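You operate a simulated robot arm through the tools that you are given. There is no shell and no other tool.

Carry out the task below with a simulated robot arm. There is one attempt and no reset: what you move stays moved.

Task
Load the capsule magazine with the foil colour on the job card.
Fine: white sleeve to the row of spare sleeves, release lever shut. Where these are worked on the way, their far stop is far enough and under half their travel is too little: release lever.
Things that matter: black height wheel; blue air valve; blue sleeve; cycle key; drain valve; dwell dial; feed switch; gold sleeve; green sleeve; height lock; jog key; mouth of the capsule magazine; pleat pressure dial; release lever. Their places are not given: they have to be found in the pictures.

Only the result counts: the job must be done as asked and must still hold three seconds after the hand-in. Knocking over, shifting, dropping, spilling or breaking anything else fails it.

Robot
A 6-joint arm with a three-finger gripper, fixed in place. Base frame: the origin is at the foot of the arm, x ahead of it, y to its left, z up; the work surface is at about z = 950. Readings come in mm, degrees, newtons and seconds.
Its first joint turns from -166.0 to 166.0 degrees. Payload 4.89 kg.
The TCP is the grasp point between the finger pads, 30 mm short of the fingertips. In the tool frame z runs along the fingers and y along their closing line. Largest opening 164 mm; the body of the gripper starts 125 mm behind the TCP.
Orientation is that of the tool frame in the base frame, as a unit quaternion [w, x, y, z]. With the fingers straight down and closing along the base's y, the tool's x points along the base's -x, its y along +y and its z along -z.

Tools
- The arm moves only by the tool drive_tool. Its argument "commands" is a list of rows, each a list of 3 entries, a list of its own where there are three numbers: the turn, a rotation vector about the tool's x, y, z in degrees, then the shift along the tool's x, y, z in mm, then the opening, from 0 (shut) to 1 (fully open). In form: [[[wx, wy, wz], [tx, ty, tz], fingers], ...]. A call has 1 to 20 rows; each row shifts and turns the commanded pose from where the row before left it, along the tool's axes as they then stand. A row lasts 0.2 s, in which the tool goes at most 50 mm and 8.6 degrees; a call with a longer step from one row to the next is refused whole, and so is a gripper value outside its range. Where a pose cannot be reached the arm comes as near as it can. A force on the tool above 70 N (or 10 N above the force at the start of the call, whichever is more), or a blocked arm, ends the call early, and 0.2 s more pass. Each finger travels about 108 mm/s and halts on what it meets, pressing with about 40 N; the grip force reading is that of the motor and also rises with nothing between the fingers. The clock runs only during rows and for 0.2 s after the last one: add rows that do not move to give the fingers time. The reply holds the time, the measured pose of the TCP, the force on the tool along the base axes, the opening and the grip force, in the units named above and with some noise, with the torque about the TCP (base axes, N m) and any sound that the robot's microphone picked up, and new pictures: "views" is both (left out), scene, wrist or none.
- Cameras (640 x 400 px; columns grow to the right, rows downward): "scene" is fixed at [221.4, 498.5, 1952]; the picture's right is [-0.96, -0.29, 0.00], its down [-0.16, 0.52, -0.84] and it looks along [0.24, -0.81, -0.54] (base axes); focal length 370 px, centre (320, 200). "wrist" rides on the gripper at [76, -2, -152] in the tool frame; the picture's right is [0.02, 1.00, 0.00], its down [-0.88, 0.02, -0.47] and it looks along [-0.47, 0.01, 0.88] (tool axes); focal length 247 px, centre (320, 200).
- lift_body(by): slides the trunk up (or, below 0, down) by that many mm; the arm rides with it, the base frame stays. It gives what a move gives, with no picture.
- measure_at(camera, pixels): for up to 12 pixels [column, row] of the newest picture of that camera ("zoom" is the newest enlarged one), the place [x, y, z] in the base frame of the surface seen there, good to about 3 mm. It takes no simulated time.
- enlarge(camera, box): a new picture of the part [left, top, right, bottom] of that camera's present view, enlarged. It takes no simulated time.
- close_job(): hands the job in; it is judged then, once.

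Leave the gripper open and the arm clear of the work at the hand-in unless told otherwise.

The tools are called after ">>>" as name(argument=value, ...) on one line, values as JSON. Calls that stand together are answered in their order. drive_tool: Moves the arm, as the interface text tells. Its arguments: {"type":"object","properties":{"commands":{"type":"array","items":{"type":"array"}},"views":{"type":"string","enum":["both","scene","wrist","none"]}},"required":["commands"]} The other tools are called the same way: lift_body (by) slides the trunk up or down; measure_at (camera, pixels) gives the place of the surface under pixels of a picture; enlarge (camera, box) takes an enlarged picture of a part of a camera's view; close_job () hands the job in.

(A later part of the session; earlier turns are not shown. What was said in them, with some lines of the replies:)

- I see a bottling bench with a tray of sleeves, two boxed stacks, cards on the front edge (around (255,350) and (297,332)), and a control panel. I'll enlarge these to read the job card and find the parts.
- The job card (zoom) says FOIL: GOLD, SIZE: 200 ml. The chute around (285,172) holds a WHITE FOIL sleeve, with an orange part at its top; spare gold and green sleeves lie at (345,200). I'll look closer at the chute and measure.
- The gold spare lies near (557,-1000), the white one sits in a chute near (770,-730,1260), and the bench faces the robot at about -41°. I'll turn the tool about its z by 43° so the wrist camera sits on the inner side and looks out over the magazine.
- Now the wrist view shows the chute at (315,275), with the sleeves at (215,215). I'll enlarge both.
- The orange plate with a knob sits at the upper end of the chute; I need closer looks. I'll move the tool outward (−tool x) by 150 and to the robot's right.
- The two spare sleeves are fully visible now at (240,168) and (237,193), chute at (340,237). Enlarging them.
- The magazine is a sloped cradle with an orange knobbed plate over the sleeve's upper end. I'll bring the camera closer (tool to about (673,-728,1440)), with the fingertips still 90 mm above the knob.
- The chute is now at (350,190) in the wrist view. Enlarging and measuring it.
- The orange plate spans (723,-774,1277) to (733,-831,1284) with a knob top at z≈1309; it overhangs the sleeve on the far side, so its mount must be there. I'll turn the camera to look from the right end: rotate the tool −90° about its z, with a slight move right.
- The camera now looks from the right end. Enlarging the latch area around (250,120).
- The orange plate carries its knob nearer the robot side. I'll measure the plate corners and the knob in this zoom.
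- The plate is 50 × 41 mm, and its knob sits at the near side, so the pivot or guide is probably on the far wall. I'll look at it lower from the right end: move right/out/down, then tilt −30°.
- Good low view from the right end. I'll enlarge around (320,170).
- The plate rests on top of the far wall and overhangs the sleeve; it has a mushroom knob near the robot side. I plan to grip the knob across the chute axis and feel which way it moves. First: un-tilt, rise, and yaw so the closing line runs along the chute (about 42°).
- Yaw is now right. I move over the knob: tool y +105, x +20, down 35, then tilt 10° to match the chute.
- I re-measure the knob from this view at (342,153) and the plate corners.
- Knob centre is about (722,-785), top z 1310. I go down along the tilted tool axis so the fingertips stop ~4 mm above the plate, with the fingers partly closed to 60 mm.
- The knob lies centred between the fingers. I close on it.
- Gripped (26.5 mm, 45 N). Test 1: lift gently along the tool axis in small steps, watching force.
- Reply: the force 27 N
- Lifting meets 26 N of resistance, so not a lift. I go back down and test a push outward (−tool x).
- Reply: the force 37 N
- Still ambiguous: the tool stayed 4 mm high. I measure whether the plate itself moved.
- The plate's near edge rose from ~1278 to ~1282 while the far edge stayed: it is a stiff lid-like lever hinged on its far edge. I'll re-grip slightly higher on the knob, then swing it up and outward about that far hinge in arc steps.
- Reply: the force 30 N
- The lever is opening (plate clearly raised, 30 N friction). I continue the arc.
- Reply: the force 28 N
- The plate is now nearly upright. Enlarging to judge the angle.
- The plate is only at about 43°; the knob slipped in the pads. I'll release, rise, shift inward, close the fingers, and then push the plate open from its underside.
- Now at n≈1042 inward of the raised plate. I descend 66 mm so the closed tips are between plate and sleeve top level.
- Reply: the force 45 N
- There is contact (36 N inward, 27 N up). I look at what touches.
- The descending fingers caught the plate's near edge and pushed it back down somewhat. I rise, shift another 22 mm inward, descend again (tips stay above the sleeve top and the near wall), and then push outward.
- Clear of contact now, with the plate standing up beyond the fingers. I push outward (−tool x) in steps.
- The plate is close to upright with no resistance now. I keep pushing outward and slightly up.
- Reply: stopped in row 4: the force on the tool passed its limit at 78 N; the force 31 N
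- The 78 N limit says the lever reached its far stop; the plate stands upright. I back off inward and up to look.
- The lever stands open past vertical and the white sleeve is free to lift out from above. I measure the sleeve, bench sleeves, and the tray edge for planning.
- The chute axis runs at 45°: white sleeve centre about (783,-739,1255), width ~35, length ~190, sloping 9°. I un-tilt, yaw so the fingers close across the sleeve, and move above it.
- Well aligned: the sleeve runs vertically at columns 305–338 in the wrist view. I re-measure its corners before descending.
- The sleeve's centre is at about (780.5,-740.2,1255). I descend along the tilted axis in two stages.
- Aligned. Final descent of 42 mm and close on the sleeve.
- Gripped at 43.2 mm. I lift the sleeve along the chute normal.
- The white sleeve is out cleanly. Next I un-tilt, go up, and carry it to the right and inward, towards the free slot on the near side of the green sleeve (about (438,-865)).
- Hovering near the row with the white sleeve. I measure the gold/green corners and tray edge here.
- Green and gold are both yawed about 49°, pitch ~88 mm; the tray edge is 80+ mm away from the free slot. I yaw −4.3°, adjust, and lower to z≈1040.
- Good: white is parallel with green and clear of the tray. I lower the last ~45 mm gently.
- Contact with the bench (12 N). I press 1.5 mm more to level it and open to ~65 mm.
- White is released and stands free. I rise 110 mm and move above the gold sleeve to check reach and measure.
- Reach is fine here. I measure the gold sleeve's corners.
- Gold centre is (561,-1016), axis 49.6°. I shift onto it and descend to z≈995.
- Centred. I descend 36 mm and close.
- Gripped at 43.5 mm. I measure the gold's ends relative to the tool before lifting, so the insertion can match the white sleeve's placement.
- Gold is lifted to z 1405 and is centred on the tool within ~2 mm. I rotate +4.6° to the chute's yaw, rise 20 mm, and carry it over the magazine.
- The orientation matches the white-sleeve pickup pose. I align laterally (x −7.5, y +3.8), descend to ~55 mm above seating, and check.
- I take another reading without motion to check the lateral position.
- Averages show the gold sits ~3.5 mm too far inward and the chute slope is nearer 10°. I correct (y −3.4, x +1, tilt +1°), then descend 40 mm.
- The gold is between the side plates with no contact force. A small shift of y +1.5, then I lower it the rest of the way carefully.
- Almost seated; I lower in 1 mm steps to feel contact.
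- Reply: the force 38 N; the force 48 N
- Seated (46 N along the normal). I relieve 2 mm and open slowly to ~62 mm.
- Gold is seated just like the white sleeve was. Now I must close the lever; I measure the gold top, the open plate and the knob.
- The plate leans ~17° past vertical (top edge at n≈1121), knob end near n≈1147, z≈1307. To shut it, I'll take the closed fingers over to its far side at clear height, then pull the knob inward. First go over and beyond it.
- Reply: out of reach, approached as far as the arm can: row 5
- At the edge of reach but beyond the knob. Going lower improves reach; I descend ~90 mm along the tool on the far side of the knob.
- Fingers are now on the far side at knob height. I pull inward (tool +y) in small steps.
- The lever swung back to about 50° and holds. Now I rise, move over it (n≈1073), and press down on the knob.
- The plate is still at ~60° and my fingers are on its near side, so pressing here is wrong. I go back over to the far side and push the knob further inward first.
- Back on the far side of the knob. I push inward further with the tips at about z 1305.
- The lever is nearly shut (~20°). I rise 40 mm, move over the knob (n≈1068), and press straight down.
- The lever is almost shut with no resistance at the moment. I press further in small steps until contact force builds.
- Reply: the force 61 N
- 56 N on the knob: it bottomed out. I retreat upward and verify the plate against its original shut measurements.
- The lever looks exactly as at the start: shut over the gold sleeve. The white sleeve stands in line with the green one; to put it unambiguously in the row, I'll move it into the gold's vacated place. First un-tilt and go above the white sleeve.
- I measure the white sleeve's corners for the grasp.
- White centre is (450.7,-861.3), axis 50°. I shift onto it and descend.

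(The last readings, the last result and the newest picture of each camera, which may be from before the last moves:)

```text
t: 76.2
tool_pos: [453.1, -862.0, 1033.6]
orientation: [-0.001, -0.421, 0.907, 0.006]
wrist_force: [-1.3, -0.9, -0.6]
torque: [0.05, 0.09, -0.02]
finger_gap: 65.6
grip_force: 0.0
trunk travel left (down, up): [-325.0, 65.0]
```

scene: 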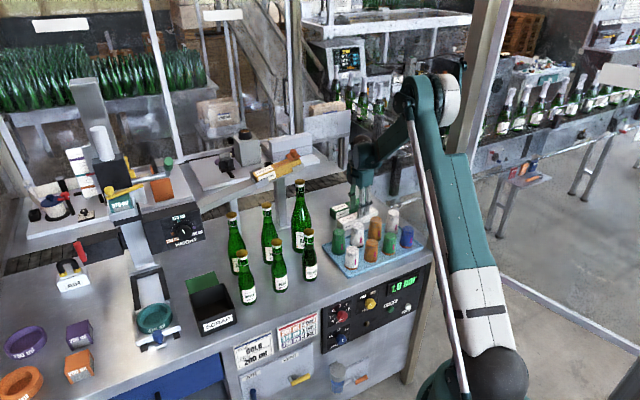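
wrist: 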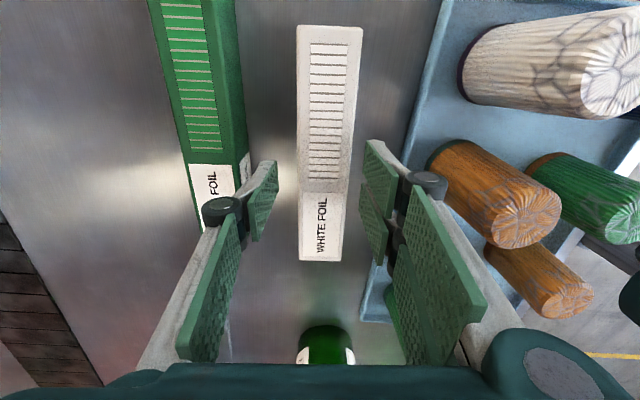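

Centred on the white sleeve. Descend 37 mm, grip, and lift.

>>> drive_tool(commands=[[[0, 0, 0], [0, 0, 20], 0.4], [[0, 0, 0], [0, 0, 17], 0.4], [[0, 0, 0], [0, 0, 0], 0.3], [[0, 0, 0], [0, 0, 0], 0.2], [[0, 0, 0], [0, 0, 0], 0.18], [[0, 0, 0], [0, 0, 0], 0.18], [[0, 0, 0], [0, 0, -10], 0.18], [[0, 0, 0], [0, 0, -35], 0.18], [[0, 0, 0], [0, 0, -35], 0.18], [[0, 0, 0], [0, 0, -30], 0.18]])

```text
t: 78.4
tool_pos: [456.2, -859.3, 1106.5]
orientation: [-0.002, -0.42, 0.907, 0.006]
wrist_force: [0.4, 0.0, -2.0]
torque: [0.05, 0.04, 0.05]
finger_gap: 43.2
grip_force: 40.4
trunk travel left (down, up): [-325.0, 65.0]
```

scene: 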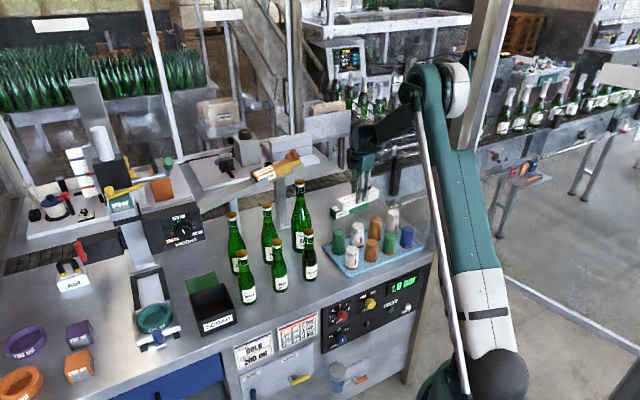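
wrist: 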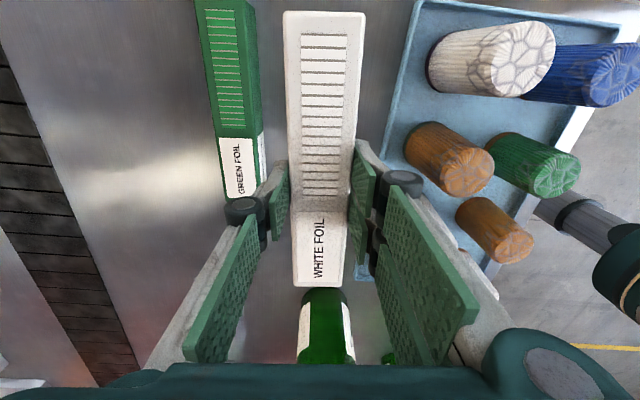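

White is lifted; its underside is ~60 mm above the green sleeve. I carry it over to gold's old place (560,-1016).

>>> drive_tool(commands=[[[0, 0, 0], [9.7, -36.4, 0], 0.18], [[0, 0, 0], [9.7, -36.4, 0], 0.18], [[0, 0, 0], [9.7, -36.4, 0], 0.18], [[0, 0, 0], [9.7, -36.4, 0], 0.18], [[0, 0, 0], [9.7, -36.4, 0], 0.18], [[0, 0, 0], [0, 0, 0], 0.18], [[0, 0, 0], [0, 0, 40], 0.18], [[0, 0, 0], [0, 0, 30], 0.18], [[0, 0, 0], [0, 0, 0], 0.18]])

```text
t: 80.4
tool_pos: [563.2, -1015.5, 1031.7]
orientation: [-0.002, -0.421, 0.907, 0.006]
wrist_force: [0.1, -1.2, -2.0]
torque: [0.15, 0.07, -0.02]
finger_gap: 43.1
grip_force: 39.7
trunk travel left (down, up): [-325.0, 65.0]
```

scene: 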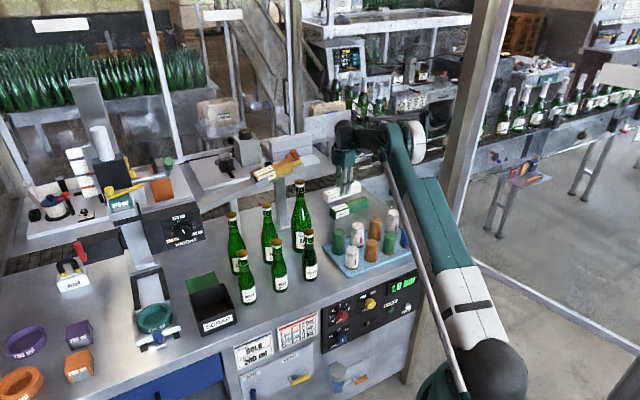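
wrist: 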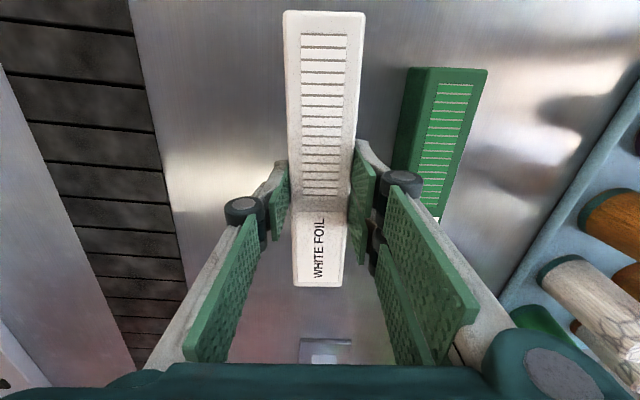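

Directly over gold's place. I lower gently until contact.

>>> drive_tool(commands=[[[0, 0, 0], [0, 0, 20], 0.18], [[0, 0, 0], [0, 0, 11], 0.18], [[0, 0, 0], [0, 0, 2], 0.18], [[0, 0, 0], [0, 0, 1.5], 0.18], [[0, 0, 0], [0, 0, 0], 0.18]], views="none")

```text
t: 81.6
tool_pos: [562.3, -1014.8, 1001.0]
orientation: [-0.001, -0.42, 0.907, 0.007]
wrist_force: [0.5, -0.1, -0.3]
torque: [-0.02, 0.01, -0.01]
finger_gap: 43.2
grip_force: 40.0
trunk travel left (down, up): [-325.0, 65.0]
```

No contact yet at z 1001; I continue in small steps.

>>> drive_tool(commands=[[[0, 0, 0], [0, 0, 1.5], 0.18], [[0, 0, 0], [0, 0, 1.5], 0.18], [[0, 0, 0], [0, 0, 1], 0.18], [[0, 0, 0], [0, 0, 0], 0.18]], views="none")

```text
t: 82.6
tool_pos: [563.3, -1014.5, 998.1]
orientation: [-0.001, -0.42, 0.907, 0.006]
wrist_force: [4.2, -8.3, 22.4]
torque: [-0.27, -0.28, -0.1]
finger_gap: 43.0
grip_force: 39.8
trunk travel left (down, up): [-325.0, 65.0]
```

Contact (22 N). I open and withdraw straight up, then look.

>>> drive_tool(commands=[[[0, 0, 0], [0, 0, 0], 0.22], [[0, 0, 0], [0, 0, 0], 0.36], [[0, 0, 0], [0, 0, 0], 0.36], [[0, 0, 0], [0, 0, -15], 0.36], [[0, 0, 0], [0, 0, -40], 0.36], [[0, 0, 0], [0, 0, -45], 0.4], [[0, 0, 0], [0, 0, -45], 0.5], [[0, 0, 0], [0, 0, -45], 0.7], [[0, 0, 0], [0, 40, -25], 1], [[0, 0, 0], [0, 45, -20], 1], [[0, 0, 0], [0, 45, -20], 1], [[0, 0, 0], [0, 45, -20], 1], [[0, 0, 0], [0, 45, -20], 1]])

>>> enlarge(camera="scene", box=[240, 140, 430, 260])

>>> enlarge(camera="scene", box=[245, 140, 325, 190])

```text
t: 85.4
tool_pos: [397.6, -874.4, 1295.5]
orientation: [-0.002, -0.421, 0.907, 0.007]
wrist_force: [0.7, -0.7, 0.0]
torque: [0.09, 0.13, 0.0]
finger_gap: 163.9
grip_force: 0.1
trunk travel left (down, up): [-325.0, 65.0]
```

scene: 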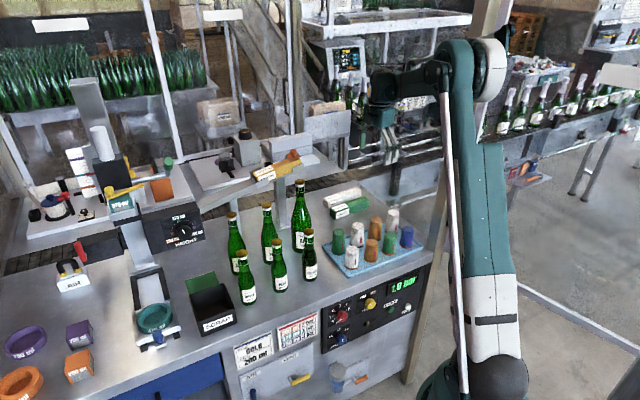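
wrist: 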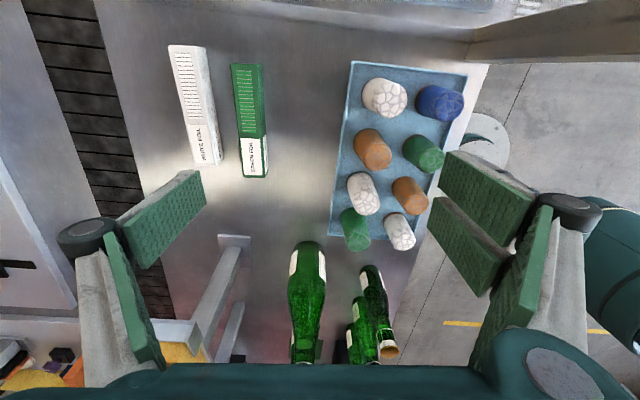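

```text
3.33 times, centred on (335, 200) of scene
```

zoom: 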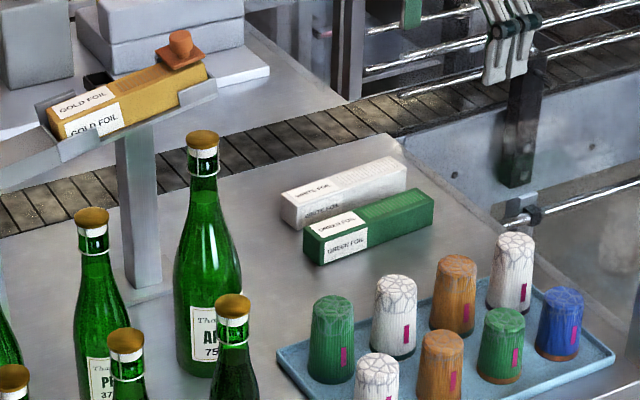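

```text
8.00 times, centred on (285, 165) of scene
```

zoom: 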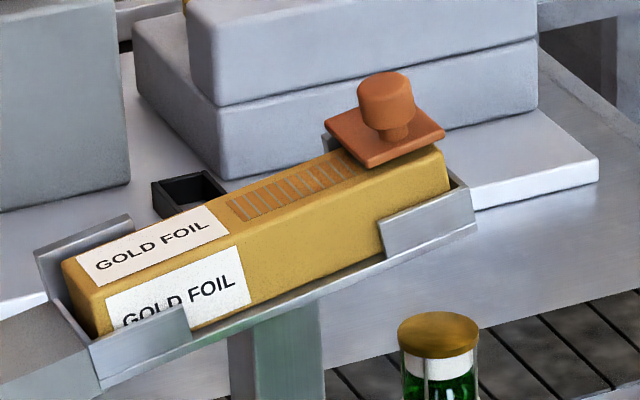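

Gold is in the magazine with the lever shut. White is in the row beside green, nothing else has moved, and the gripper is open and clear. Handing in.

>>> close_job()

```text
The job is handed in.
```

The job card reads GOLD, so the gold sleeve is now in the capsule magazine and the job is handed in. No result has come back yet.

- **Magazine:** the gold sleeve sits where the white one did, to within about a millimetre in the pictures.
- **Release lever:** I swung it open to its far stop, then pressed it shut until it bottomed out. In the final picture it looks as it did at the start.
- **White sleeve:** it is in the spare row beside the green sleeve, in the place the gold one left. I first set it down on the near side of the green sleeve, then moved it.
- **Everything else:** the bottles, tray and green sleeve look unmoved in the final picture. The gripper is open and the arm is clear of the work.

I never found the blue sleeve from your list in any view, but the job did not need it.
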